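You operate a simulated robot arm through the tools that you are given. There is no shell and no other tool.

You are at the controls of a simulated robot arm. One attempt, no reset.

## Task
Put things in order on the top of the steel table. At the end: one of the bolts from the top of the steel table is on top of the brown carton (marked "PINS") on the top of the steel table; the yellow port cap stands on top of the grey pipe spool; the grey clean muffler from the top of the steel table stands where the yellow port cap stood; the gold brass cylinder from the top of the steel table stands where the grey clean muffler stood; whatever was shut is shut again. Leave all else as you found it, and nothing knocked over. Set down upright: bolt.
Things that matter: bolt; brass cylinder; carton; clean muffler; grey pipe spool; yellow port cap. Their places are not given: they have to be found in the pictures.

It is judged by the outcome, as a careful person would: the job done as asked, and still so three seconds after it is handed in. It fails if anything else is knocked over, pushed out of place, dropped, spilled or broken. Lids that push on must go on centred and level and be pressed home; caps that screw on are set level and turned clockwise until they are tight.

## Robot
A 6-joint arm with a two-finger parallel gripper, fixed in place. Base frame: the origin is at the foot of the arm, x ahead of it, y to its left, z up; the work surface is at about z = 0.85. Lengths are in m, angles in rad, forces in N, time in s.
With the tool pointing down near the work surface it reaches from about 0.26 to 0.68 m from the base axis. Its first joint turns from -1.152 to 1.152 rad. Payload 2.9 kg.
The TCP is the grasp point between the finger pads, 0.03 m short of the fingertips. In the tool frame z runs along the fingers and y along their closing line. Largest opening 0.11 m; finger width 0.02, thickness 0.01; the body of the gripper, 0.048 by 0.112 m, starts 0.055 m behind the TCP.
Orientation is told as [roll, pitch, yaw] about the base's x, y, z axes, in that order, counted from this pose: with the fingers straight down and closing along the base's y, the tool's x points along the base's -x, its y along +y and its z along -z.

## Interface
- The arm moves only by the tool jog_arm. Its argument "deltas" is one flat list of numbers, 7 for each row, row after row: the gripper command, from -1 (fully open) to 1 (shut), values between in proportion, then the shift along the tool's x, y, z in m, then the turn, a rotation vector about the tool's x, y, z in rad. In form: [fingers, x, y, z, rx, ry, rz, fingers, x, y, z, rx, ry, rz, ...]. A call has 1 to 20 rows; each row shifts and turns the commanded pose from where the row before left it, along the tool's axes as they then stand. Rows are played at 5 a second. More than 0.05 m and 0.15 rad between two rows, or a gripper value outside its range, and nothing of the call is played. A pose out of reach is approached as far as the arm can. The call stops where the force on the tool passes 40 N (or 10 N more than at its start, if that is more) or the arm is blocked; 0.2 s more then pass. The fingers move at their own pace (about 0.108 m/s each) and stop on an object; they squeeze with about 44 N. The grip force told is the motor's: it shows also when the fingers shut on nothing. Time passes only in rows, and 0.2 s behind the last, so rows that do not move let the fingers close. The reply holds the time, the measured pose of the TCP, the force on the tool along the base axes, the opening and the grip force, in the units named above and with some noise, with the torque about the TCP (base axes, N m) and any sound that the robot's microphone picked up.
- Cameras (640 x 400 px; columns grow to the right, rows downward): "scene" is fixed at [0.0968, 0.4639, 1.372]; the picture's right is [-0.42, -0.91, 0.00], its down [-0.61, 0.28, -0.75] and it looks along [0.68, -0.31, -0.67] (base axes); focal length 325 px, centre (320, 200). "wrist" rides on the gripper at [0.072, 0.017, -0.103] in the tool frame; the picture's right is [-0.23, 0.97, 0.00], its down [-0.76, -0.18, -0.62] and it looks along [-0.61, -0.14, 0.78] (tool axes); focal length 222 px, centre (320, 200).
- capture(camera): a new picture of that camera. No time passes.
- point_at(camera, pixels): for up to 12 pixels [column, row] of the newest picture of that camera ("zoom" is the newest enlarged one), the place [x, y, z] in the base frame of the surface seen there, good to about 0.002 m. No time passes.
- close_up(camera, box): a new picture of the part [left, top, right, bottom] of that camera's present view, enlarged. No time passes.
- finish_job(): hands the job in; it is judged then, once.

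Leave the gripper open and the arm clear of the work at the hand-in unless told otherwise.

The tools are called after "Call:" as a command line: name --argument value ..., lists and objects as JSON in quotes. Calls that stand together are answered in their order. jog_arm: Moves the arm, as the interface text tells. Its arguments: {"type":"object","properties":{"deltas":{"type":"array","items":{"type":"number"}}},"required":["deltas"]} The other tools are called the same way: capture (camera) takes a picture; point_at (camera, pixels) gives the place of the surface under pixels of a picture; close_up (camera, box) takes an enlarged picture of a part of a camera's view; finish_job () hands the job in.

At the start:

```text
clock: 0.0
tcp_pos: [0.3583, 0.1622, 1.129]
orientation: [-0.001, 0.001, 0.0]
force: [0.2, 0.3, -0.4]
wrist_torque: [0.01, 0.04, 0.02]
gripper_width: 0.1102
gripper_force: 0.1
```

scene: 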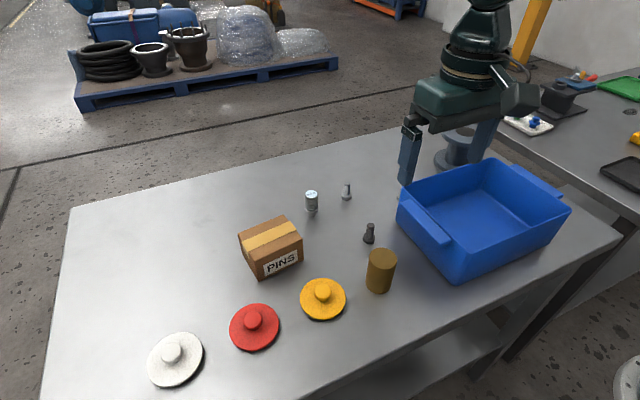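
wrist: 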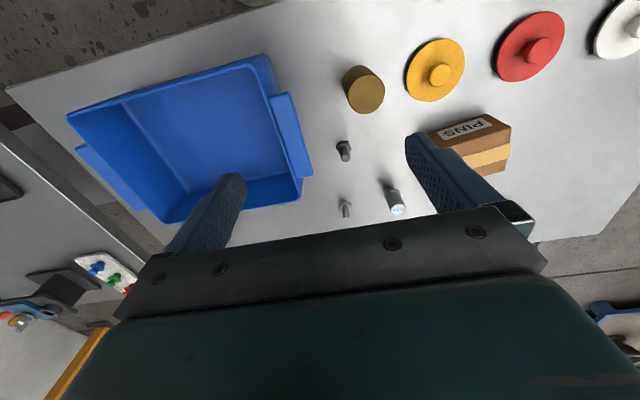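

I see the table with a blue bin, a carton marked PINS, three port caps (white, red, yellow), a brass cylinder, small items (perhaps two bolts and a muffler), and a grey spool behind the bin. I will enlarge the parts of the scene view first.

Call:
close_up --camera "scene" --box '[220, 160, 420, 320]'

Call:
close_up --camera "wrist" --box '[300, 20, 540, 230]'

Call:
close_up --camera "scene" --box '[390, 60, 640, 300]'

```text
2.50 times, centred on (320, 240) of scene
```

zoom: 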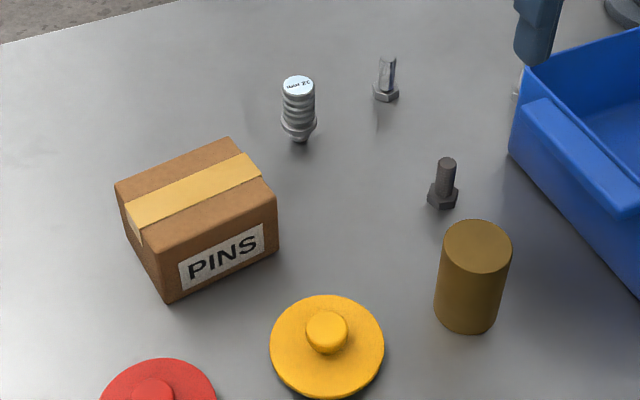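

```text
1.90 times, centred on (420, 125) of wrist
```

zoom: 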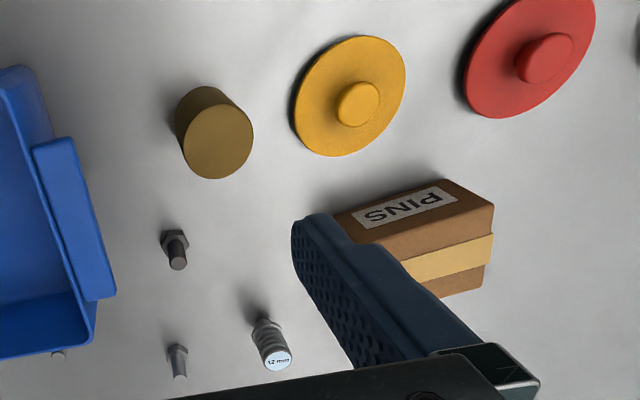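

```text
1.67 times, centred on (515, 180) of scene
```

zoom: 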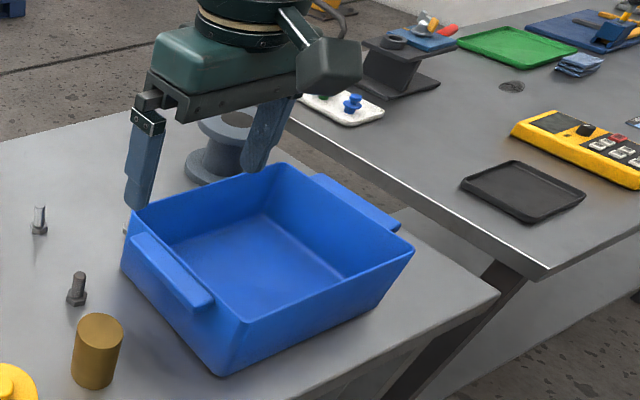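

Two bolts stand on their heads, the muffler has a "12 mm" label, and the spool is partly hidden behind the gripper. Next I measure the places of the items from the scene picture.

Call:
capture --camera "scene"

Call:
point_at --camera "scene" --pixels '[[312, 195], [312, 211], [347, 185], [346, 197], [370, 226], [368, 240], [382, 257], [378, 290], [323, 288], [323, 308], [270, 234], [280, 262]]'

Call:
point_at --camera "wrist" --pixels '[[440, 75], [420, 65], [370, 92], [345, 150], [346, 208], [398, 209], [321, 205], [475, 127], [485, 158], [538, 50], [630, 30]]'

```text
taken
```

scene: 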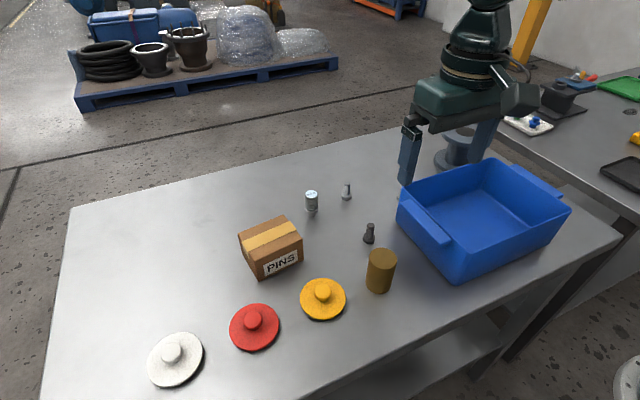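

```text
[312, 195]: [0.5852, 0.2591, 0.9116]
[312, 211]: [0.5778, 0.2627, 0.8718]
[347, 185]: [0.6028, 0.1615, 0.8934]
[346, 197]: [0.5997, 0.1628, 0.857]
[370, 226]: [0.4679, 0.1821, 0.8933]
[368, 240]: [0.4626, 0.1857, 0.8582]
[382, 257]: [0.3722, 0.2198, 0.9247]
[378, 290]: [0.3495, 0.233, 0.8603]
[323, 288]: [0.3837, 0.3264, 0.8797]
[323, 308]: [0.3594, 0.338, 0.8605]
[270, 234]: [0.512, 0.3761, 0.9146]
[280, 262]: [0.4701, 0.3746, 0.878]
```

```text
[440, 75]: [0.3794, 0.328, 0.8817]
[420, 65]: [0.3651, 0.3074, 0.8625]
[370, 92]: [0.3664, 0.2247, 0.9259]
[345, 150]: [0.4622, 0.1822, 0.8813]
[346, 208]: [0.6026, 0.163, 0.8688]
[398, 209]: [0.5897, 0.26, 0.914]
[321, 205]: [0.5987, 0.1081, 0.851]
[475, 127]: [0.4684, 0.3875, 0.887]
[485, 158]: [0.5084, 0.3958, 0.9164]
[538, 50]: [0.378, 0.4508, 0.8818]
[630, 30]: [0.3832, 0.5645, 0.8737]
```

The wrist and scene readings agree. Next I look for the spool behind the bin and check for hidden items; I read pixels at the spool flange in the scene picture.

Call:
close_up --camera "scene" --box '[390, 100, 520, 200]'

Call:
point_at --camera "scene" --pixels '[[455, 133], [455, 150], [446, 160], [405, 192], [430, 235], [495, 162], [568, 208], [460, 270], [440, 165], [462, 168], [70, 210], [620, 240]]'

```text
4.00 times, centred on (455, 150) of scene
```

zoom: 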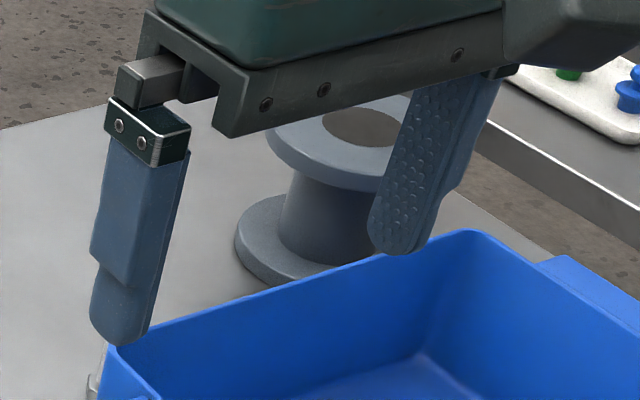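

```text
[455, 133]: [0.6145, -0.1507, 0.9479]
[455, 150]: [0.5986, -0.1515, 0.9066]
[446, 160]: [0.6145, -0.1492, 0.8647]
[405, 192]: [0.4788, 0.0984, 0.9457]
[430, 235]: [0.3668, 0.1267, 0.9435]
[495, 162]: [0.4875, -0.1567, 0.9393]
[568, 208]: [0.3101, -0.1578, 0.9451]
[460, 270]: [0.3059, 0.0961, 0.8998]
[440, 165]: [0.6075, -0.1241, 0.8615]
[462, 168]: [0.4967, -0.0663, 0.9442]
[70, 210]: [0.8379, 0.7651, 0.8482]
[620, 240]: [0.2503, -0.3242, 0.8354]
```

The spool stands at about (0.63, -0.16) with its top at about z=0.948 and a hole in the middle. Something small and light peeks out behind the bin's corner at scene (408,196). I move the arm above the bin, staying high, to look at the spool with the wrist camera.

Call:
jog_arm --deltas '[-1, -0.0178, -0.0378, 0, 0, 0, 0, -1, -0.0178, -0.0378, 0, 0, 0, 0, -1, -0.0178, -0.0378, 0, 0, 0, 0, -1, -0.0178, -0.0378, 0, 0, 0, 0, -1, -0.0178, -0.0378, 0, 0, 0, 0, -1, -0.0178, -0.0378, 0, 0, 0, 0, -1, -0.0178, -0.0378, 0, 0, 0, 0, -1, -0.0178, -0.0378, 0, 0, 0, 0]'

Call:
capture --camera "wrist"

Call:
capture --camera "scene"

```text
clock: 1.8
tcp_pos: [0.4997, -0.1415, 1.1299]
orientation: [0.0, 0.0, 0.001]
force: [0.4, 0.2, -0.1]
wrist_torque: [0.02, 0.03, 0.0]
gripper_width: 0.1102
gripper_force: 0.1
```

```text
taken
```

wrist: 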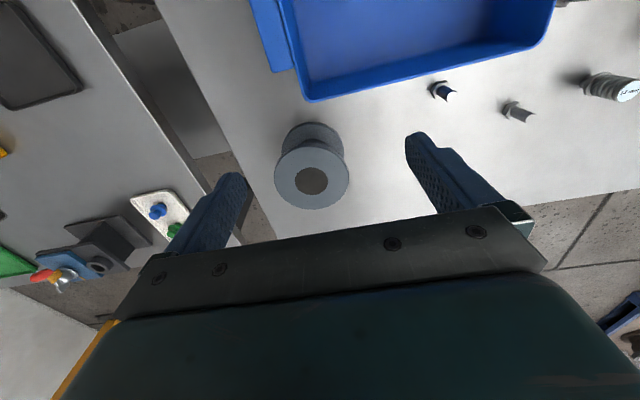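

```text
taken
```

scene: 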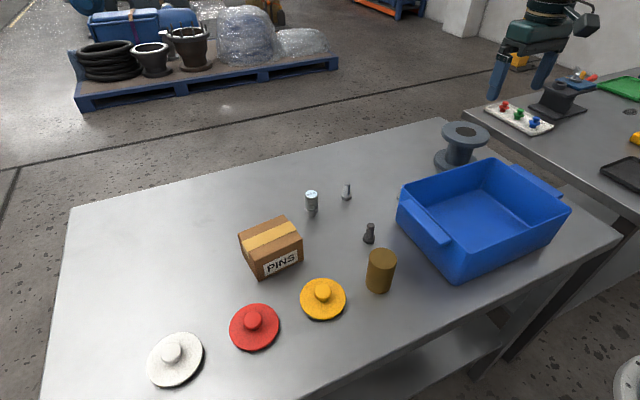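

The spool is now seen in full at wrist (313,178), and a third bolt stands behind the bin corner at wrist (443,90). I read the spool flange edges and the third bolt, and enlarge them.

Call:
point_at --camera "wrist" --pixels '[[278, 172], [347, 172], [313, 142], [313, 206], [313, 180], [290, 200], [336, 155], [443, 92], [517, 112], [620, 88]]'

Call:
point_at --camera "scene" --pixels '[[444, 133], [487, 133], [465, 123], [465, 147], [465, 132], [450, 165], [437, 160]]'

Call:
close_up --camera "wrist" --box '[240, 60, 560, 230]'

Call:
close_up --camera "scene" --box '[410, 100, 510, 180]'

```text
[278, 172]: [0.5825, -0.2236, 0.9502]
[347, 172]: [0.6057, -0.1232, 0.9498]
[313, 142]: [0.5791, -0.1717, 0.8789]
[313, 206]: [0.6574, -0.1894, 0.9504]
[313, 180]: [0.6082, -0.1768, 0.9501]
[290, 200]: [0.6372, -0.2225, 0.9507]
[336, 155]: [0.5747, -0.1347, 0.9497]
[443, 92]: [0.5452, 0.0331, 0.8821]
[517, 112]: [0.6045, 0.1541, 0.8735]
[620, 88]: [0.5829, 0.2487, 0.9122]
```

```text
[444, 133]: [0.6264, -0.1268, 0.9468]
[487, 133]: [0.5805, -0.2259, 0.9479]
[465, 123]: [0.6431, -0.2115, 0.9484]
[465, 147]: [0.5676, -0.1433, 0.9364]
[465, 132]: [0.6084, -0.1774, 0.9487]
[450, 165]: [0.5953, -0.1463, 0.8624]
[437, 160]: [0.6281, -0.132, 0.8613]
```

```text
2.00 times, centred on (400, 145) of wrist
```

zoom: 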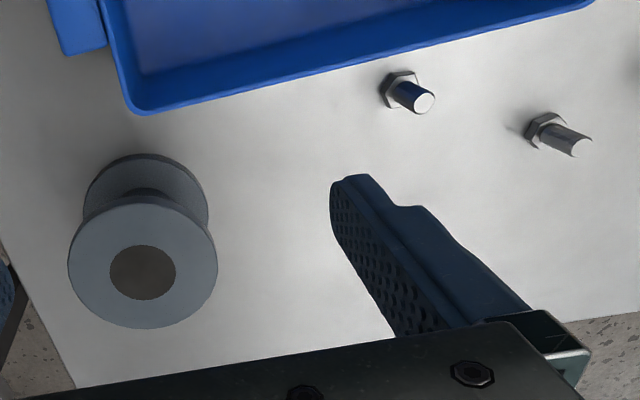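

```text
5.00 times, centred on (460, 140) of scene
```

zoom: 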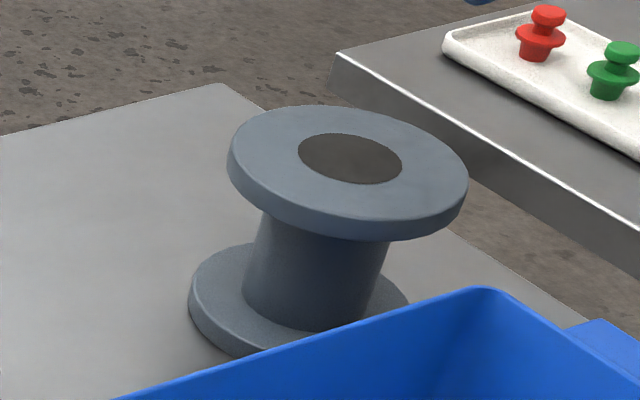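

Now I read the flange rim and hole rim in the newest zoom (scene crop) to fix the spool's centre.

Call:
point_at --camera "zoom" --pixels '[[236, 155], [462, 180], [340, 110], [345, 214], [270, 117], [430, 133], [265, 192], [425, 210], [302, 157], [398, 166], [348, 137], [352, 180]]'

Call:
close_up --camera "wrist" --box '[260, 110, 370, 220]'

```text
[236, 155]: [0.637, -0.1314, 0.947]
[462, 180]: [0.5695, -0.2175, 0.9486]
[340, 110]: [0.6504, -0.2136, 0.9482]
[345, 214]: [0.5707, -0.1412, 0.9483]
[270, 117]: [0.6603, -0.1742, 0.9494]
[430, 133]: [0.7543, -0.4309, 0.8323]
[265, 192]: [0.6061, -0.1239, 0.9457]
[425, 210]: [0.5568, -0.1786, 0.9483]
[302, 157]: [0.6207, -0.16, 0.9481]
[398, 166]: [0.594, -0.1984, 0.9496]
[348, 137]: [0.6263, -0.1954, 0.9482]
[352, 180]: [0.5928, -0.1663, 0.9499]
```

```text
3.64 times, centred on (315, 165) of wrist
```

zoom: 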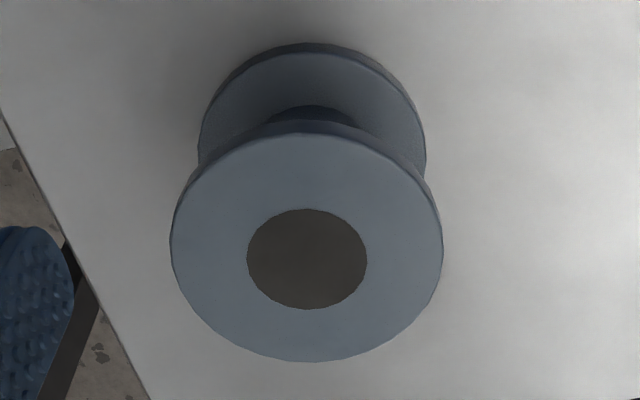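

The spool's centre works out at about (0.608, -0.178), top z≈0.949, flange about 0.105 across. Nothing else is hidden near it but the third bolt. Now I move high (z 1.13) to above the yellow cap at about (0.381, 0.328) to look at it closely.

Call:
jog_arm --deltas '[-1, 0.0119, 0.047, 0, 0, 0, 0, -1, 0.0119, 0.047, 0, 0, 0, 0, -1, 0.0119, 0.047, 0, 0, 0, 0, -1, 0.0119, 0.047, 0, 0, 0, 0, -1, 0.0119, 0.047, 0, 0, 0, 0, -1, 0.0119, 0.047, 0, 0, 0, 0, -1, 0.0119, 0.047, 0, 0, 0, 0, -1, 0.0119, 0.047, 0, 0, 0, 0, -1, 0.0119, 0.047, 0, 0, 0, 0, -1, 0.0119, 0.047, 0, 0, 0, 0, -1, 0, 0, 0.04, 0, 0, 0, -1, 0, 0, 0.04, 0, 0, 0, -1, 0, 0, 0, 0, 0, 0]'

Call:
capture --camera "wrist"

```text
clock: 4.6
tcp_pos: [0.3816, 0.3301, 1.0519]
orientation: [0.001, 0.0, 0.0]
force: [0.0, -0.4, -0.3]
wrist_torque: [0.01, -0.02, -0.03]
gripper_width: 0.1099
gripper_force: 0.0
```

```text
taken
```

wrist: 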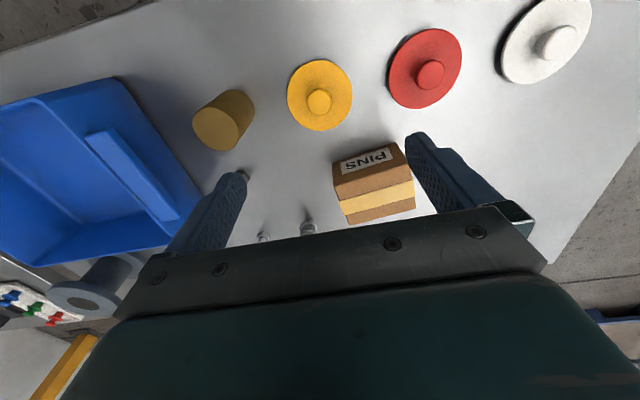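

Call:
close_up --camera "wrist" --box '[270, 50, 370, 140]'

Call:
close_up --camera "scene" --box '[290, 260, 360, 330]'

```text
4.44 times, centred on (320, 95) of wrist
```

zoom: 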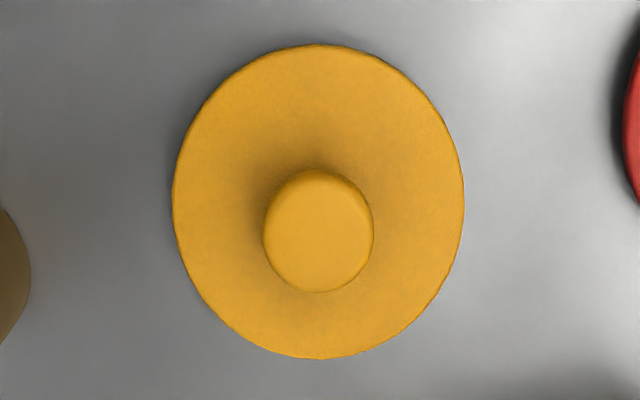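

```text
5.71 times, centred on (325, 295) of scene
```

zoom: 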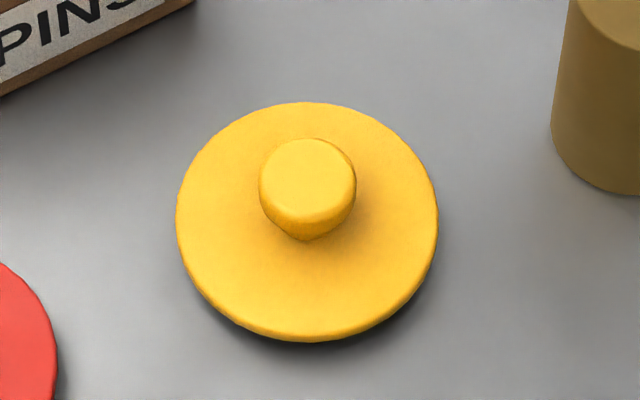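

The cap is a disc with a knob, clearly seen in both crops. I read the disc rim and knob rim in the newest zoom (scene crop), and the knob also in the plain wrist picture.

Call:
point_at --camera "zoom" --pixels '[[182, 205], [432, 205], [305, 106], [305, 328], [220, 135], [390, 290], [265, 175], [351, 175], [308, 142], [308, 205], [308, 175], [308, 250]]'

Call:
point_at --camera "wrist" --pixels '[[289, 95], [350, 95], [319, 62], [319, 129], [320, 101], [310, 101], [330, 101], [320, 92], [320, 112], [320, 80]]'

```text
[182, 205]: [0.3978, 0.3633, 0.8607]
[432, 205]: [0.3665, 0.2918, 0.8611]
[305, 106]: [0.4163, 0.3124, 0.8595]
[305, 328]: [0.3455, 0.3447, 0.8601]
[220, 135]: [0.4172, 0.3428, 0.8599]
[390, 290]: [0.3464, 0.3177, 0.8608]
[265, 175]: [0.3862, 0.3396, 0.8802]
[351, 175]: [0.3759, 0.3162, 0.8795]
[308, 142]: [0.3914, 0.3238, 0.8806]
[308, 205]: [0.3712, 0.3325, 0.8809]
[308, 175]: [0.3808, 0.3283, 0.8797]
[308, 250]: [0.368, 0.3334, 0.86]
```

```text
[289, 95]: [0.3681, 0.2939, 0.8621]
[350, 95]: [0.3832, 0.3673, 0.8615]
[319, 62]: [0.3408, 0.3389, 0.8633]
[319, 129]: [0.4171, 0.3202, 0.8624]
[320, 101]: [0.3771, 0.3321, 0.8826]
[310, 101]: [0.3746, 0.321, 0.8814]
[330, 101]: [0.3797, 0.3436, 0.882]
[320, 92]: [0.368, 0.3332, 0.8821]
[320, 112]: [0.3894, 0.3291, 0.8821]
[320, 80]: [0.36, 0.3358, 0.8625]
```

The cap's centre is about (0.3805, 0.329), disc top z≈0.861, knob about 0.025 across and its top at 0.881. I go down with fingers half open to TCP z≈0.895, so that the tips are just above the disc on either side of the knob.

Call:
jog_arm --deltas '[-0.1, 0.001, -0.001, 0.0, 0, 0, 0, -0.1, 0, 0, 0.03, 0, 0, 0, -0.1, 0, 0, 0.04, 0, 0, 0, -0.1, 0, 0, 0.04, 0, 0, 0, -0.1, 0, 0, 0.03, 0, 0, 0, -0.1, 0, 0, 0.012, 0, 0, 0, -0.1, 0, 0, 0.004, 0, 0, 0, -0.1, 0, 0, 0, 0, 0, 0]'

Call:
capture --camera "wrist"

Call:
close_up --camera "scene" --box '[270, 220, 400, 340]'

```text
clock: 6.4
tcp_pos: [0.3806, 0.3281, 0.8932]
orientation: [0.001, 0.0, 0.001]
force: [0.4, 0.7, 0.0]
wrist_torque: [0.0, -0.02, 0.04]
gripper_width: 0.0606
gripper_force: 0.0
```

```text
taken
```

wrist: 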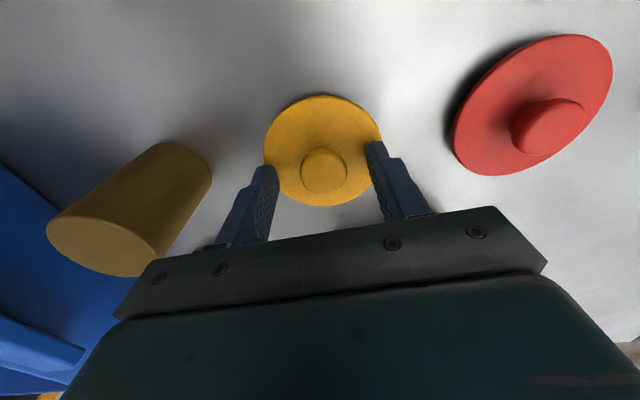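

```text
3.33 times, centred on (335, 280) of scene
```

zoom: 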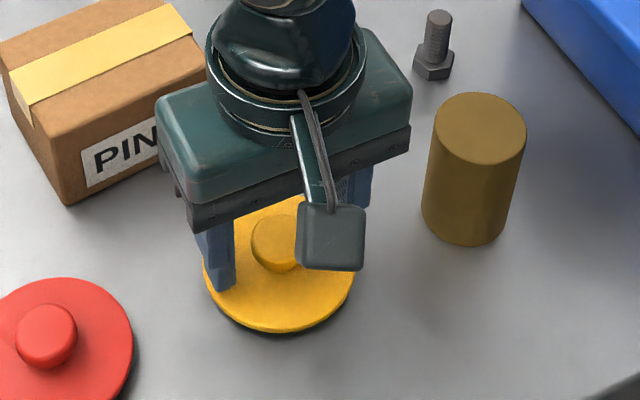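

The knob at wrist (323,170) is centred between the fingers, no contact yet. I close the fingers on it.

Call:
jog_arm --deltas '[0.3, 0, 0, 0, 0, 0, 0, 1, 0, 0, 0, 0, 0, 0, 1, 0, 0, 0, 0, 0, 0, 1, 0, 0, 0, 0, 0, 0, 1, 0, 0, 0, 0, 0, 0]'

```text
clock: 7.6
tcp_pos: [0.3797, 0.3274, 0.8934]
orientation: [-0.001, 0.0, -0.001]
force: [0.1, 0.0, 0.0]
wrist_torque: [0.02, 0.04, -0.02]
gripper_width: 0.0278
gripper_force: 43.9
```

The knob is gripped (opening 0.028, 44 N). I lift straight up 0.16 m and check the hold.

Call:
jog_arm --deltas '[1, 0, 0, -0.01, 0, 0, 0, 1, 0, 0, -0.02, 0, 0, 0, 1, 0, 0, -0.03, 0, 0, 0, 1, 0, 0, -0.04, 0, 0, 0, 1, 0, 0, -0.04, 0, 0, 0, 1, 0, 0, -0.03, 0, 0, 0, 1, 0, 0, 0, 0, 0, 0]'

Call:
close_up --camera "scene" --box '[240, 130, 400, 330]'

Call:
capture --camera "wrist"

```text
clock: 9.2
tcp_pos: [0.3811, 0.3279, 1.0644]
orientation: [0.002, -0.001, 0.002]
force: [1.1, 0.1, -0.9]
wrist_torque: [0.01, -0.03, 0.01]
gripper_width: 0.0277
gripper_force: 44.7
```

```text
2.00 times, centred on (320, 230) of scene
```

zoom: 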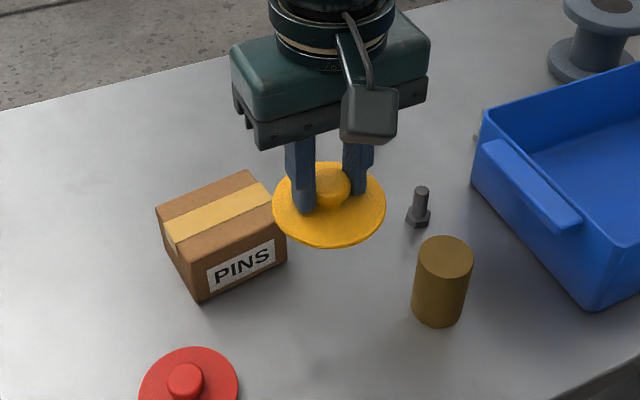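

```text
taken
```

wrist: 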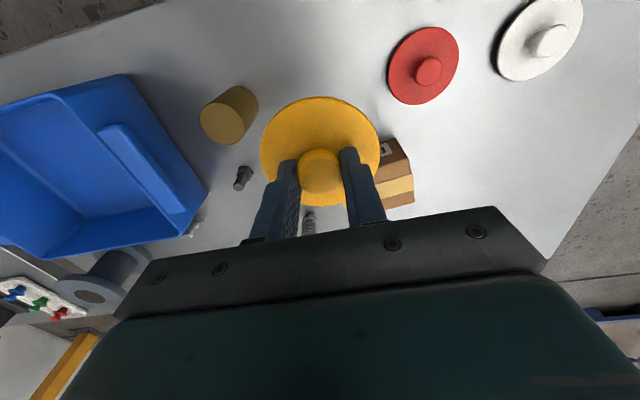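

The cap is held level. I carry it at z≈1.06 (its underside about 1.02, well over the bin) to above the spool at (0.608, -0.178).

Call:
jog_arm --deltas '[1, -0.019, -0.0421, 0, 0, 0, 0, 1, -0.019, -0.0421, 0, 0, 0, 0, 1, -0.019, -0.0421, 0, 0, 0, 0, 1, -0.019, -0.0421, 0, 0, 0, 0, 1, -0.019, -0.0421, 0, 0, 0, 0, 1, -0.019, -0.0421, 0, 0, 0, 0, 1, -0.019, -0.0421, 0, 0, 0, 0, 1, -0.019, -0.0421, 0, 0, 0, 0, 1, -0.019, -0.0421, 0, 0, 0, 0, 1, -0.019, -0.0421, 0, 0, 0, 0, 1, -0.019, -0.0421, 0, 0, 0, 0, 1, -0.019, -0.0421, 0, 0, 0, 0, 1, 0, 0, 0, 0, 0, 0]'

Call:
capture --camera "wrist"

Call:
close_up --camera "scene" --box '[390, 40, 550, 200]'

```text
clock: 12.0
tcp_pos: [0.6077, -0.1792, 1.0656]
orientation: [0.0, 0.002, 0.0]
force: [-0.8, -0.4, -0.8]
wrist_torque: [0.04, 0.0, 0.0]
gripper_width: 0.0278
gripper_force: 44.0
```

```text
taken
```

wrist: 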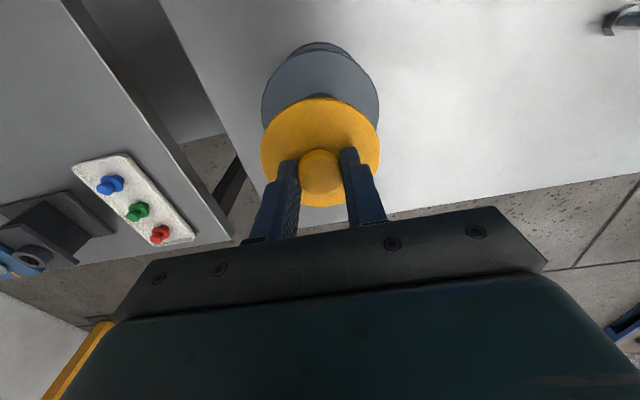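

```text
2.50 times, centred on (470, 120) of scene
```

zoom: 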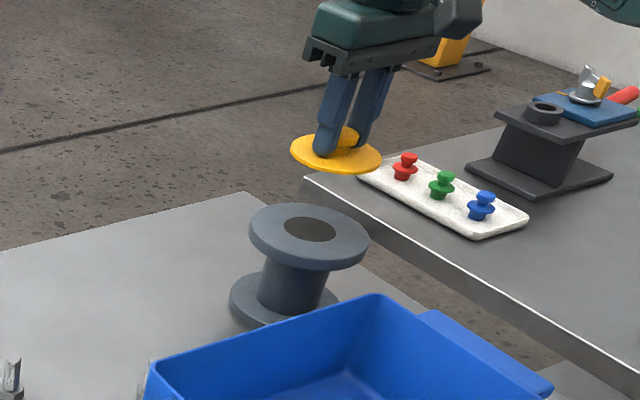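

The cap and spool are lined up in the wrist picture (both between columns 262 and 379). I lower to about z=1.0, just above contact, then check.

Call:
jog_arm --deltas '[1, 0, 0.001, 0.025, 0, 0, 0, 1, 0, 0, 0.025, 0, 0, 0, 1, 0, 0, 0.014, 0, 0, 0, 1, 0, 0, 0, 0, 0, 0]'

Call:
close_up --camera "scene" --box '[420, 80, 520, 180]'

Call:
capture --camera "wrist"

```text
clock: 13.0
tcp_pos: [0.6084, -0.1784, 1.0005]
orientation: [-0.001, -0.001, 0.002]
force: [-0.2, -0.1, -0.2]
wrist_torque: [0.0, -0.02, 0.05]
gripper_width: 0.0277
gripper_force: 44.1
```

```text
4.00 times, centred on (470, 130) of scene
```

zoom: 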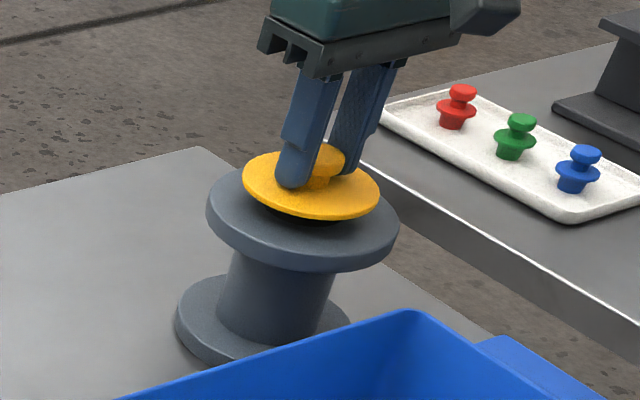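

```text
taken
```

wrist: 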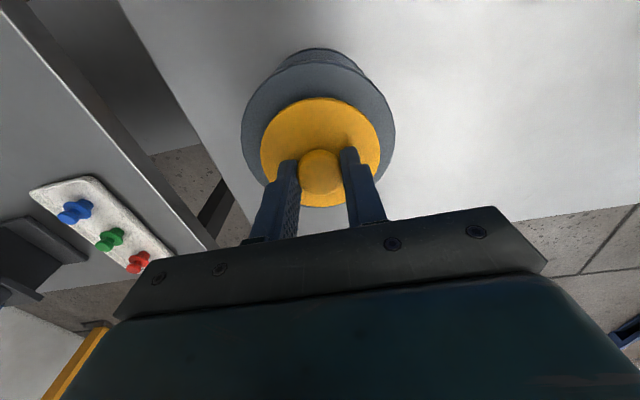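

The gap looks like a few millimetres. I check the cap's rim against the spool's centre with points in the newest zoom.

Call:
point_at --camera "wrist" --pixels '[[264, 150], [378, 150], [320, 100], [245, 120], [392, 120], [255, 90], [380, 90]]'

Call:
close_up --camera "scene" --box '[435, 100, 495, 160]'

```text
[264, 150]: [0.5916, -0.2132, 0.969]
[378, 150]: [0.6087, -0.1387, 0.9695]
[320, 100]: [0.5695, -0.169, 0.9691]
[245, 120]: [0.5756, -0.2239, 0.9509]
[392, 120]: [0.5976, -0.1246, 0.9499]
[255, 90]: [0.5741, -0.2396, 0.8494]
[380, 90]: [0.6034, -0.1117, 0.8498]
```

```text
6.67 times, centred on (465, 130) of scene
```

zoom: 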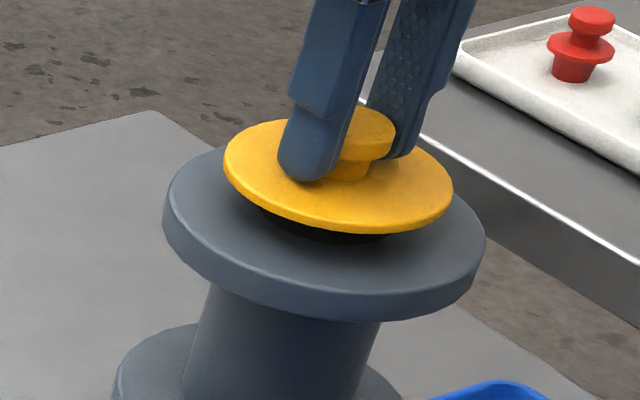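

The cap's centre is at about (0.608, -0.178), right over the spool, with a gap of about 8 mm. I lower 5 mm more, then by small steps.

Call:
jog_arm --deltas '[1, 0, 0, 0.003, 0, 0, 0, 1, 0, 0, 0.002, 0, 0, 0, 1, 0, 0, 0.0005, 0, 0, 0]'

```text
clock: 13.8
tcp_pos: [0.6087, -0.1781, 0.9941]
orientation: [0.001, 0.0, 0.0]
force: [0.2, -0.1, -0.4]
wrist_torque: [0.02, 0.01, 0.0]
gripper_width: 0.0278
gripper_force: 43.7
```

No contact yet (force about 0). I lower by 1 mm steps.

Call:
jog_arm --deltas '[1, 0, 0, 0.001, 0, 0, 0]'

```text
clock: 14.2
tcp_pos: [0.6089, -0.1762, 0.9941]
orientation: [0.001, -0.002, -0.001]
force: [-1.3, -1.8, 5.9]
wrist_torque: [-0.1, 0.07, 0.02]
gripper_width: 0.0279
gripper_force: 43.9
```

Contact: 6 N upward on the tool. The cap rests on the spool. I open the fingers to 0.06 in place and check.

Call:
jog_arm --deltas '[0.3, 0, 0, 0, 0, 0, 0, 0, 0, 0, 0, 0, 0, 0, -0.1, 0, 0, 0, 0, 0, 0, -0.1, 0, 0, 0, 0, 0, 0]'

Call:
close_up --camera "scene" --box '[435, 100, 495, 160]'

```text
clock: 15.2
tcp_pos: [0.6082, -0.1769, 0.9937]
orientation: [0.002, 0.0, 0.001]
force: [-0.4, 0.0, -0.6]
wrist_torque: [0.03, 0.0, 0.02]
gripper_width: 0.0605
gripper_force: 0.0
```

```text
6.67 times, centred on (465, 130) of scene
```

zoom: 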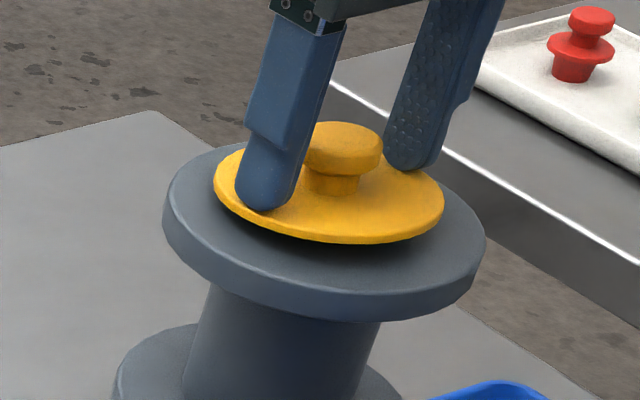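

Released, the cap stands on the spool. I rise straight up 0.1 m and look from both cameras.

Call:
jog_arm --deltas '[-0.1, 0, 0, -0.01, 0, 0, 0, -0.1, 0, 0, -0.03, 0, 0, 0, -0.1, 0, 0, -0.04, 0, 0, 0, -0.1, 0, 0, -0.04, 0, 0, 0, -0.1, 0, 0, 0, 0, 0, 0]'

Call:
close_up --camera "wrist" --box '[240, 50, 400, 210]'

Call:
close_up --camera "scene" --box '[425, 100, 505, 180]'

```text
clock: 16.4
tcp_pos: [0.6082, -0.1762, 1.1116]
orientation: [-0.002, 0.0, 0.001]
force: [0.5, 0.1, -0.3]
wrist_torque: [-0.03, -0.04, -0.06]
gripper_width: 0.0605
gripper_force: 0.1
```

```text
2.50 times, centred on (320, 130) of wrist
```

zoom: 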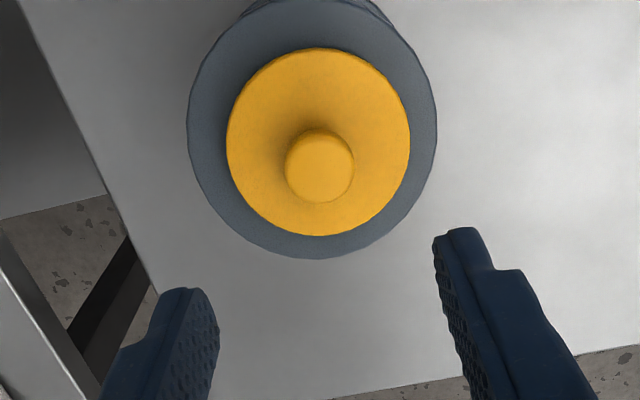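

```text
5.00 times, centred on (465, 140) of scene
```

zoom: 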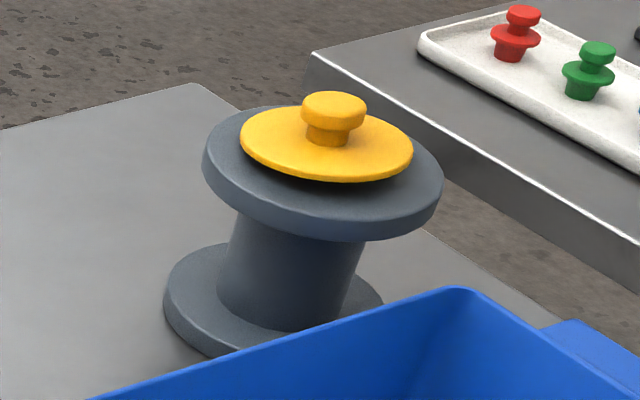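

The cap is centred and level, and the spool has not moved. Next is the muffler: I move to above (0.583, 0.26) to look at it.

Call:
jog_arm --deltas '[-0.1, 0.0028, 0.0485, 0, 0, 0, 0, -0.1, 0.0028, 0.0485, 0, 0, 0, 0, -0.1, 0.0028, 0.0485, 0, 0, 0, 0, -0.1, 0.0028, 0.0485, 0, 0, 0, 0, -0.1, 0.0028, 0.0485, 0, 0, 0, 0, -0.1, 0.0028, 0.0485, 0, 0, 0, 0, -0.1, 0.0028, 0.0485, 0, 0, 0, 0, -0.1, 0.0028, 0.0485, 0, 0, 0, 0, -0.1, 0.0028, 0.0485, 0, 0, 0, 0, -0.1, 0, 0, 0.03, 0, 0, 0, -0.1, 0, 0, 0, 0, 0, 0]'

Call:
capture --camera "wrist"

Call:
close_up --camera "wrist" --box '[260, 40, 380, 200]'

Call:
close_up --camera "scene" --box '[285, 170, 365, 230]'

```text
clock: 18.8
tcp_pos: [0.578, 0.26, 1.0816]
orientation: [-0.001, 0.001, 0.0]
force: [-0.3, -0.2, 1.0]
wrist_torque: [0.02, 0.01, 0.0]
gripper_width: 0.0605
gripper_force: 0.0
out of reach, approached as far as the arm can: row 9
```

```text
taken
```

wrist: 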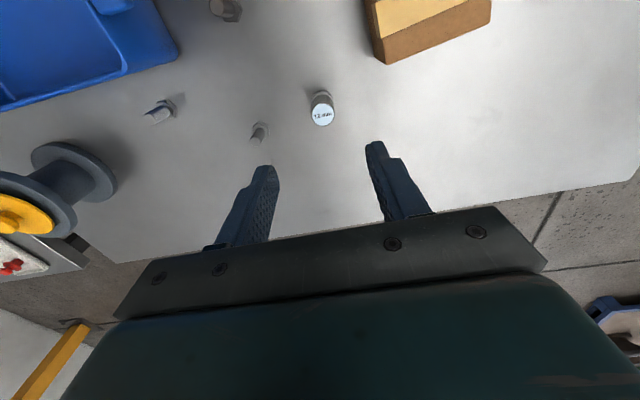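

```text
2.50 times, centred on (320, 120) of wrist
```

zoom: 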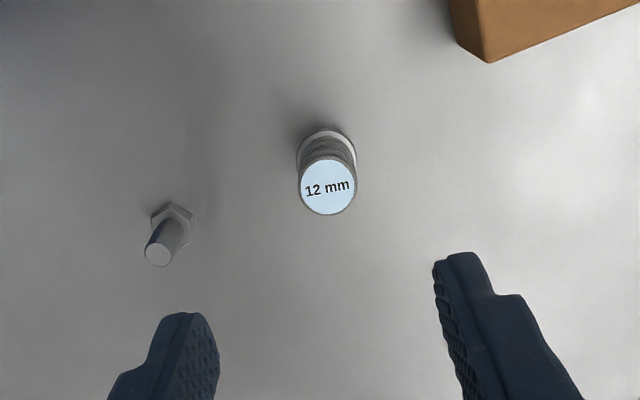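

```text
6.67 times, centred on (325, 200) of scene
```

zoom: 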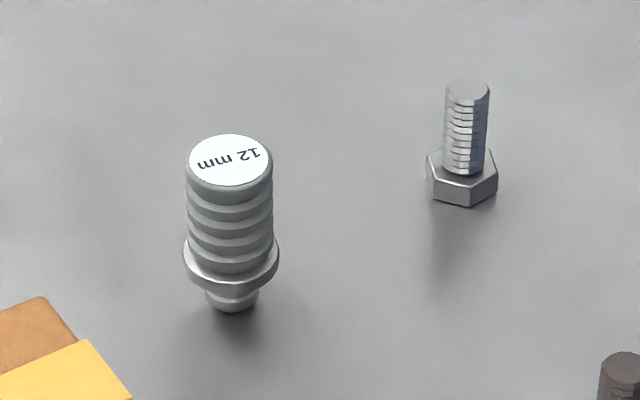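

The muffler ("12 mm" on top) stands on a thin stub, wider collar above it. I read its top rim, collar, and foot in the newest zoom (scene crop), plus the wrist picture.

Call:
point_at --camera "zoom" --pixels '[[230, 160], [192, 160], [268, 160], [230, 137], [230, 184], [231, 280], [186, 262], [277, 262], [232, 305], [208, 298], [257, 298], [232, 316]]'

Call:
point_at --camera "wrist" --pixels '[[323, 115], [313, 115], [332, 115], [323, 107], [323, 123], [320, 94], [255, 141], [260, 129], [228, 10], [160, 108]]'

```text
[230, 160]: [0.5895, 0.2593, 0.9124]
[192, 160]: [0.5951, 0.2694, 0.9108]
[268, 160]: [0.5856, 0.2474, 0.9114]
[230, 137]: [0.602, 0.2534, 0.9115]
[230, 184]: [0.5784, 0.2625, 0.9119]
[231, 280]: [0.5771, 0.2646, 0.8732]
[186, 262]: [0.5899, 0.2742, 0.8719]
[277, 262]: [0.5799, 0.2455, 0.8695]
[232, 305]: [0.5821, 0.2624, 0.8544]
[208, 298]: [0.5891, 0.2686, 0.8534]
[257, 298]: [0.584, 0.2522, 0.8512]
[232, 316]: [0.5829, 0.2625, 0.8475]
```

```text
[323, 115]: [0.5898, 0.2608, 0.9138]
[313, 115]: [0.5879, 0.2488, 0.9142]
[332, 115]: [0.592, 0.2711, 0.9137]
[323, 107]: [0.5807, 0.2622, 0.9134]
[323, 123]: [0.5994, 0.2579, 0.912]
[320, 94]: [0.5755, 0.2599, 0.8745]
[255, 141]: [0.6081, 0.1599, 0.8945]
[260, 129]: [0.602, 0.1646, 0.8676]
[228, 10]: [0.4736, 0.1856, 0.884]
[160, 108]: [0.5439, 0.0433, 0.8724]
```

The muffler's axis is at about (0.590, 0.2595), body about 0.024 across, collar at z 0.865–0.875, top at 0.912. The arm reported the reach limit at that height, so I come down first to z≈1.0 and read the pose.

Call:
jog_arm --deltas '[-0.1, 0, 0, 0.04, 0, 0, 0, -0.1, 0, 0, 0.04, 0, 0, 0, -0.1, 0, 0, 0, 0, 0, 0]'

```text
clock: 19.6
tcp_pos: [0.577, 0.2585, 1.0011]
orientation: [0.001, 0.0, -0.001]
force: [-0.3, 0.0, 0.7]
wrist_torque: [0.03, 0.01, -0.02]
gripper_width: 0.0606
gripper_force: 0.1
```

The pose is (0.577, 0.2585, 1.001). I shift 13 mm ahead and 1 mm to the left, and come down to z≈0.945 so the tips are just above the muffler's top.

Call:
jog_arm --deltas '[-0.1, -0.013, 0.001, 0, 0, 0, 0, -0.1, 0, 0, 0.03, 0, 0, 0, -0.1, 0, 0, 0.026, 0, 0, 0, -0.1, 0, 0, 0, 0, 0, 0]'

Call:
capture --camera "wrist"

Call:
close_up --camera "scene" --box '[270, 140, 370, 230]'

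```text
clock: 20.6
tcp_pos: [0.5914, 0.2609, 0.9434]
orientation: [0.0, 0.0, 0.001]
force: [-0.6, -0.1, 0.6]
wrist_torque: [0.01, 0.03, 0.0]
gripper_width: 0.0606
gripper_force: 0.0
```

```text
taken
```

wrist: 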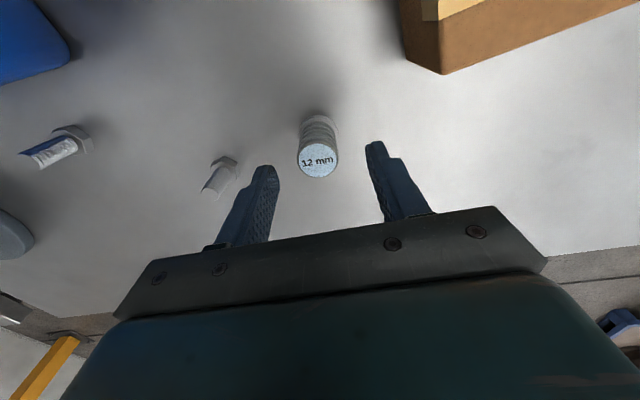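

```text
4.44 times, centred on (320, 185) of scene
```

zoom: 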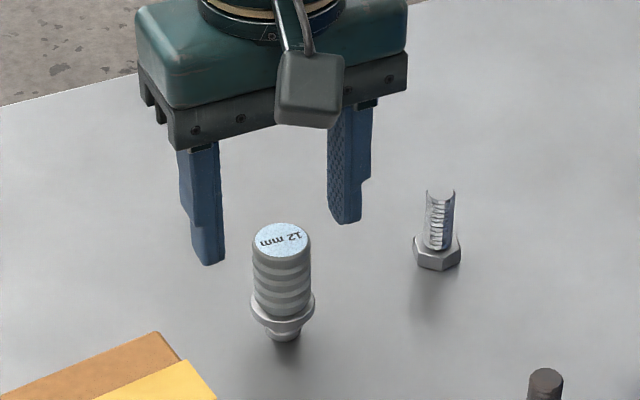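

The muffler's top is at wrist (318,160), nearly under the grasp point. I read its left and right edges to centre better.

Call:
close_up --camera "wrist" --box '[240, 90, 400, 220]'

Call:
point_at --camera "wrist" --pixels '[[318, 160], [299, 160], [336, 160], [318, 145], [318, 175]]'

```text
3.08 times, centred on (320, 155) of wrist
```

zoom: 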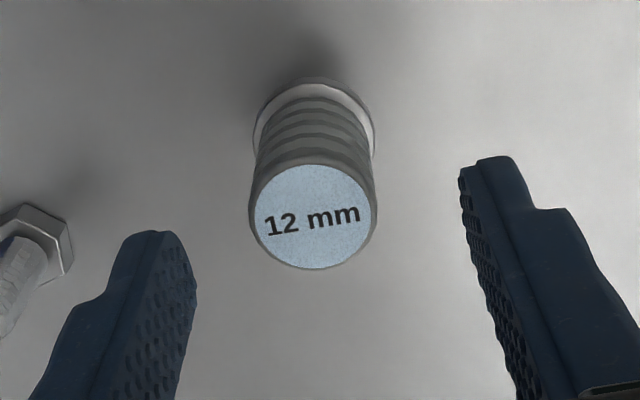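

```text
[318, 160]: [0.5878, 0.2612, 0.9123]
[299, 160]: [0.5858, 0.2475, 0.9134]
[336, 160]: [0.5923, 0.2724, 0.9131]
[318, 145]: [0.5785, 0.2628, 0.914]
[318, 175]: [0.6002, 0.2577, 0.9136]
```

The muffler's centre reads (0.5895, 0.2595). I shift 1 mm right and 1 mm back and go down to z≈0.908, tips above the collar.

Call:
jog_arm --deltas '[-0.1, 0.001, -0.001, 0, 0, 0, 0, -0.1, 0, 0, 0.015, 0, 0, 0, -0.1, 0, 0, 0.014, 0, 0, 0, -0.1, 0, 0, 0.006, 0, 0, 0, -0.1, 0, 0, 0, 0, 0, 0]'

Call:
close_up --camera "wrist" --box '[240, 90, 400, 220]'

Call:
close_up --camera "scene" --box '[270, 150, 370, 230]'

```text
clock: 21.8
tcp_pos: [0.5904, 0.2584, 0.911]
orientation: [-0.001, -0.001, 0.001]
force: [-0.7, 0.2, 1.5]
wrist_torque: [0.0, 0.02, 0.02]
gripper_width: 0.0606
gripper_force: 0.0
```

```text
3.08 times, centred on (320, 155) of wrist
```

zoom: 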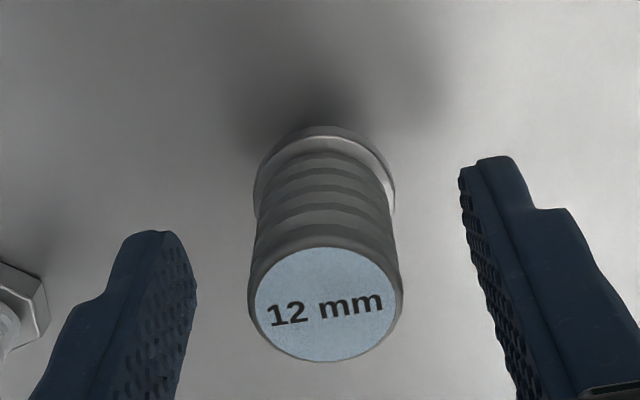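

```text
5.00 times, centred on (320, 190) of scene
```

zoom: 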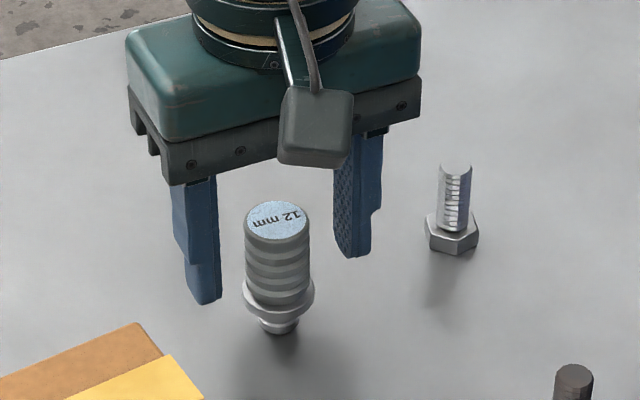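

The muffler is centred between the tips, which are just above its collar. I close the fingers gradually.

Call:
jog_arm --deltas '[0.2, 0, 0, 0, 0, 0, 0, 0.4, 0, 0, 0, 0, 0, 0, 0.5, 0, 0, 0, 0, 0, 0, 0.55, 0, 0, 0, 0, 0, 0, 0.6, 0, 0, 0, 0, 0, 0, 1, 0, 0, 0, 0, 0, 0, 1, 0, 0, 0, 0, 0, 0, 1, 0, 0, 0, 0, 0, 0]'

Call:
close_up --camera "scene" --box '[270, 150, 370, 230]'

```text
clock: 23.6
tcp_pos: [0.5907, 0.2585, 0.9103]
orientation: [0.0, 0.0, -0.001]
force: [0.4, 0.4, -0.2]
wrist_torque: [-0.02, 0.01, 0.04]
gripper_width: 0.0277
gripper_force: 43.8
```

```text
5.00 times, centred on (320, 190) of scene
```

zoom: 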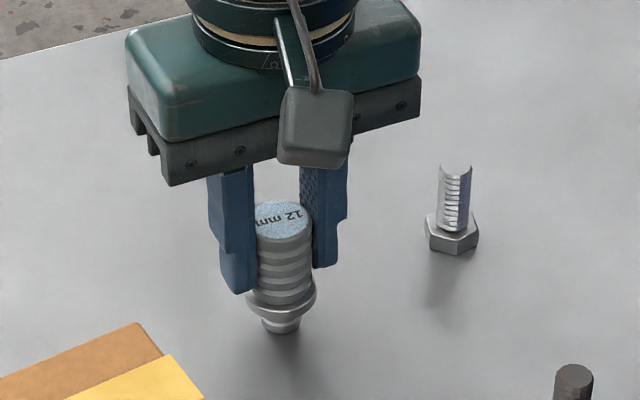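

Gripped (opening 0.028, 44 N) at TCP (0.5905, 0.2588, 0.9105) — this is the place for the cylinder later. I lift straight up, slowly at first.

Call:
jog_arm --deltas '[1, 0, 0, -0.005, 0, 0, 0, 1, 0, 0, -0.015, 0, 0, 0, 1, 0, 0, -0.03, 0, 0, 0, 1, 0, 0, -0.03, 0, 0, 0, 1, 0, 0, -0.03, 0, 0, 0, 1, 0, 0, 0, 0, 0, 0]'

Call:
close_up --camera "scene" --box '[260, 110, 380, 230]'

```text
clock: 25.0
tcp_pos: [0.5938, 0.2585, 1.0205]
orientation: [-0.001, -0.001, 0.0]
force: [0.0, 0.0, -0.8]
wrist_torque: [0.0, 0.03, -0.03]
gripper_width: 0.0277
gripper_force: 44.3
```

```text
3.33 times, centred on (320, 170) of scene
```

zoom: 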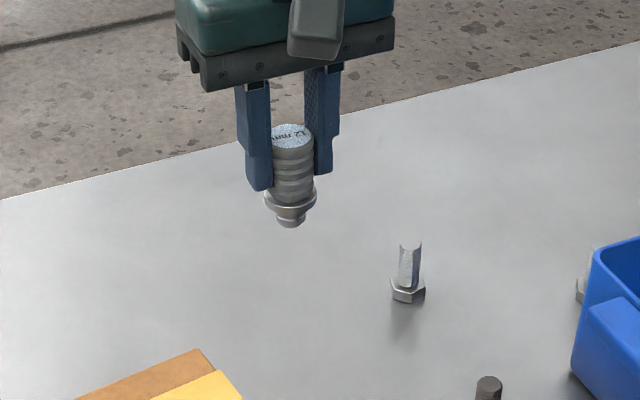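

The muffler hangs upright in the grip. I carry it at z≈1.02 (foot at about 0.96, over the carton's 0.916) to the yellow cap's old place (0.3805, 0.329).

Call:
jog_arm --deltas '[1, 0, 0, -0.01, 0, 0, 0, 1, 0.0352, 0.0117, 0, 0, 0, 0, 1, 0.0352, 0.0117, 0, 0, 0, 0, 1, 0.0352, 0.0117, 0, 0, 0, 0, 1, 0.0352, 0.0117, 0, 0, 0, 0, 1, 0.0352, 0.0117, 0, 0, 0, 0, 1, 0.0352, 0.0117, 0, 0, 0, 0, 1, 0, 0, 0, 0, 0, 0]'

Call:
capture --camera "scene"

Call:
capture --camera "wrist"

```text
clock: 26.8
tcp_pos: [0.3791, 0.3259, 1.031]
orientation: [0.001, 0.0, 0.001]
force: [-0.1, 0.4, -1.4]
wrist_torque: [-0.03, -0.03, -0.01]
gripper_width: 0.0274
gripper_force: 43.8
```

```text
taken
```

scene: 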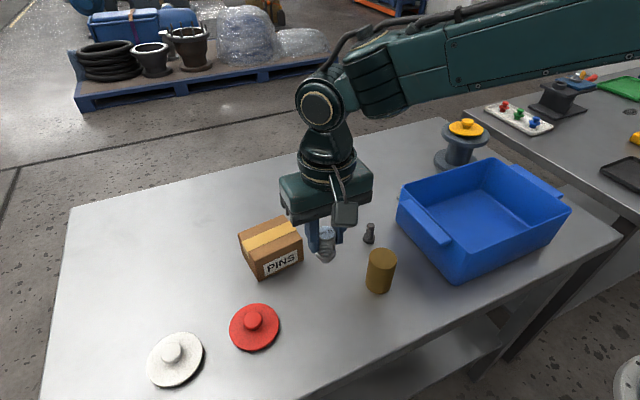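

```text
taken
```

wrist: 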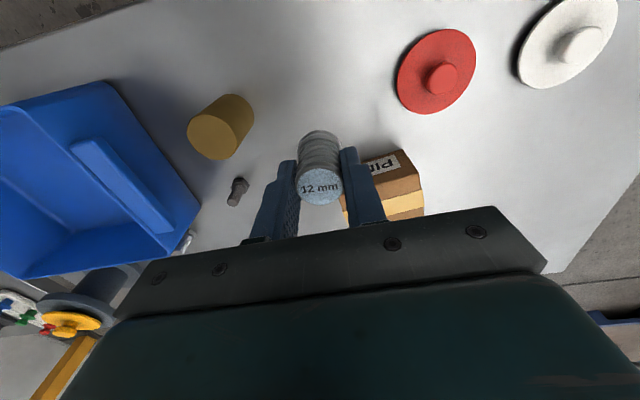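

I am about 2 mm short of the target. I correct by 2.5 mm ahead and 2 mm left, and lower to z≈0.926.

Call:
jog_arm --deltas '[1, -0.0025, 0.002, 0, 0, 0, 0, 1, 0, 0, 0.03, 0, 0, 0, 1, 0, 0, 0.03, 0, 0, 0, 1, 0, 0, 0.03, 0, 0, 0, 1, 0, 0, 0.015, 0, 0, 0, 1, 0, 0, 0, 0, 0, 0]'

Call:
close_up --camera "scene" --box '[270, 220, 390, 330]'

Call:
close_up --camera "wrist" --box '[220, 80, 420, 240]'

```text
clock: 28.2
tcp_pos: [0.3825, 0.3316, 0.9227]
orientation: [0.001, 0.0, 0.001]
force: [0.4, 0.2, -1.0]
wrist_torque: [0.03, 0.01, 0.0]
gripper_width: 0.0274
gripper_force: 44.5
```

```text
3.64 times, centred on (330, 275) of scene
```

zoom: 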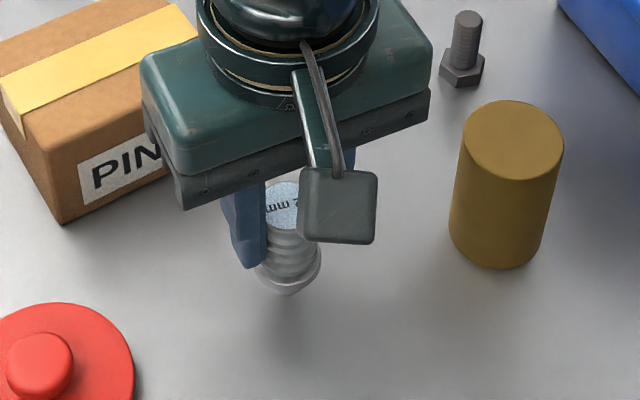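

```text
2.50 times, centred on (320, 160) of wrist
```

zoom: 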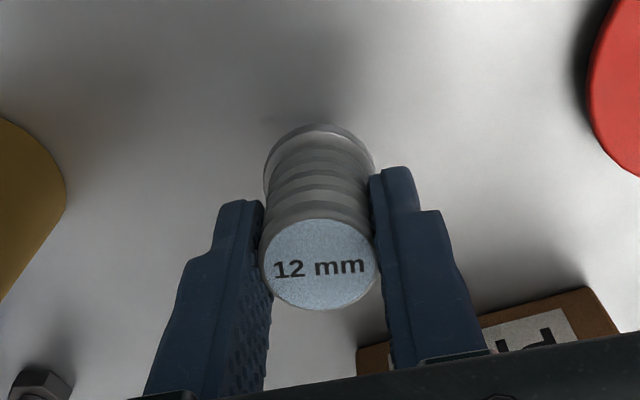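

The readings are noisy by a couple of mm, so I hold still twice to read the pose again.

Call:
jog_arm --deltas '[1, 0, 0, 0, 0, 0, 0]'

Call:
jog_arm --deltas '[1, 0, 0, 0, 0, 0, 0]'

Call:
jog_arm --deltas '[1, 0, 0, 0, 0, 0, 0]'

Call:
point_at --camera "wrist" --pixels '[[320, 185], [302, 185], [340, 185], [320, 170], [320, 200]]'

```text
clock: 28.6
tcp_pos: [0.3832, 0.3316, 0.923]
orientation: [0.001, -0.001, 0.001]
force: [-0.2, -0.6, -0.4]
wrist_torque: [-0.02, -0.02, 0.01]
gripper_width: 0.0275
gripper_force: 44.1
```

```text
clock: 29.0
tcp_pos: [0.3838, 0.3316, 0.9241]
orientation: [0.0, 0.0, -0.001]
force: [-0.5, -0.5, -0.3]
wrist_torque: [-0.01, 0.0, -0.02]
gripper_width: 0.0273
gripper_force: 44.7
```

```text
clock: 29.4
tcp_pos: [0.3829, 0.333, 0.9235]
orientation: [0.001, 0.0, 0.001]
force: [0.4, -0.1, -1.2]
wrist_torque: [0.05, 0.02, -0.02]
gripper_width: 0.0269
gripper_force: 44.1
```

```text
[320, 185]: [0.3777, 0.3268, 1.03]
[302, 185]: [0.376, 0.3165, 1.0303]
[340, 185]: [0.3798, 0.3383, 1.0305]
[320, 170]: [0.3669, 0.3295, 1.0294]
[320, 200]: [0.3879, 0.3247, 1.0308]
```

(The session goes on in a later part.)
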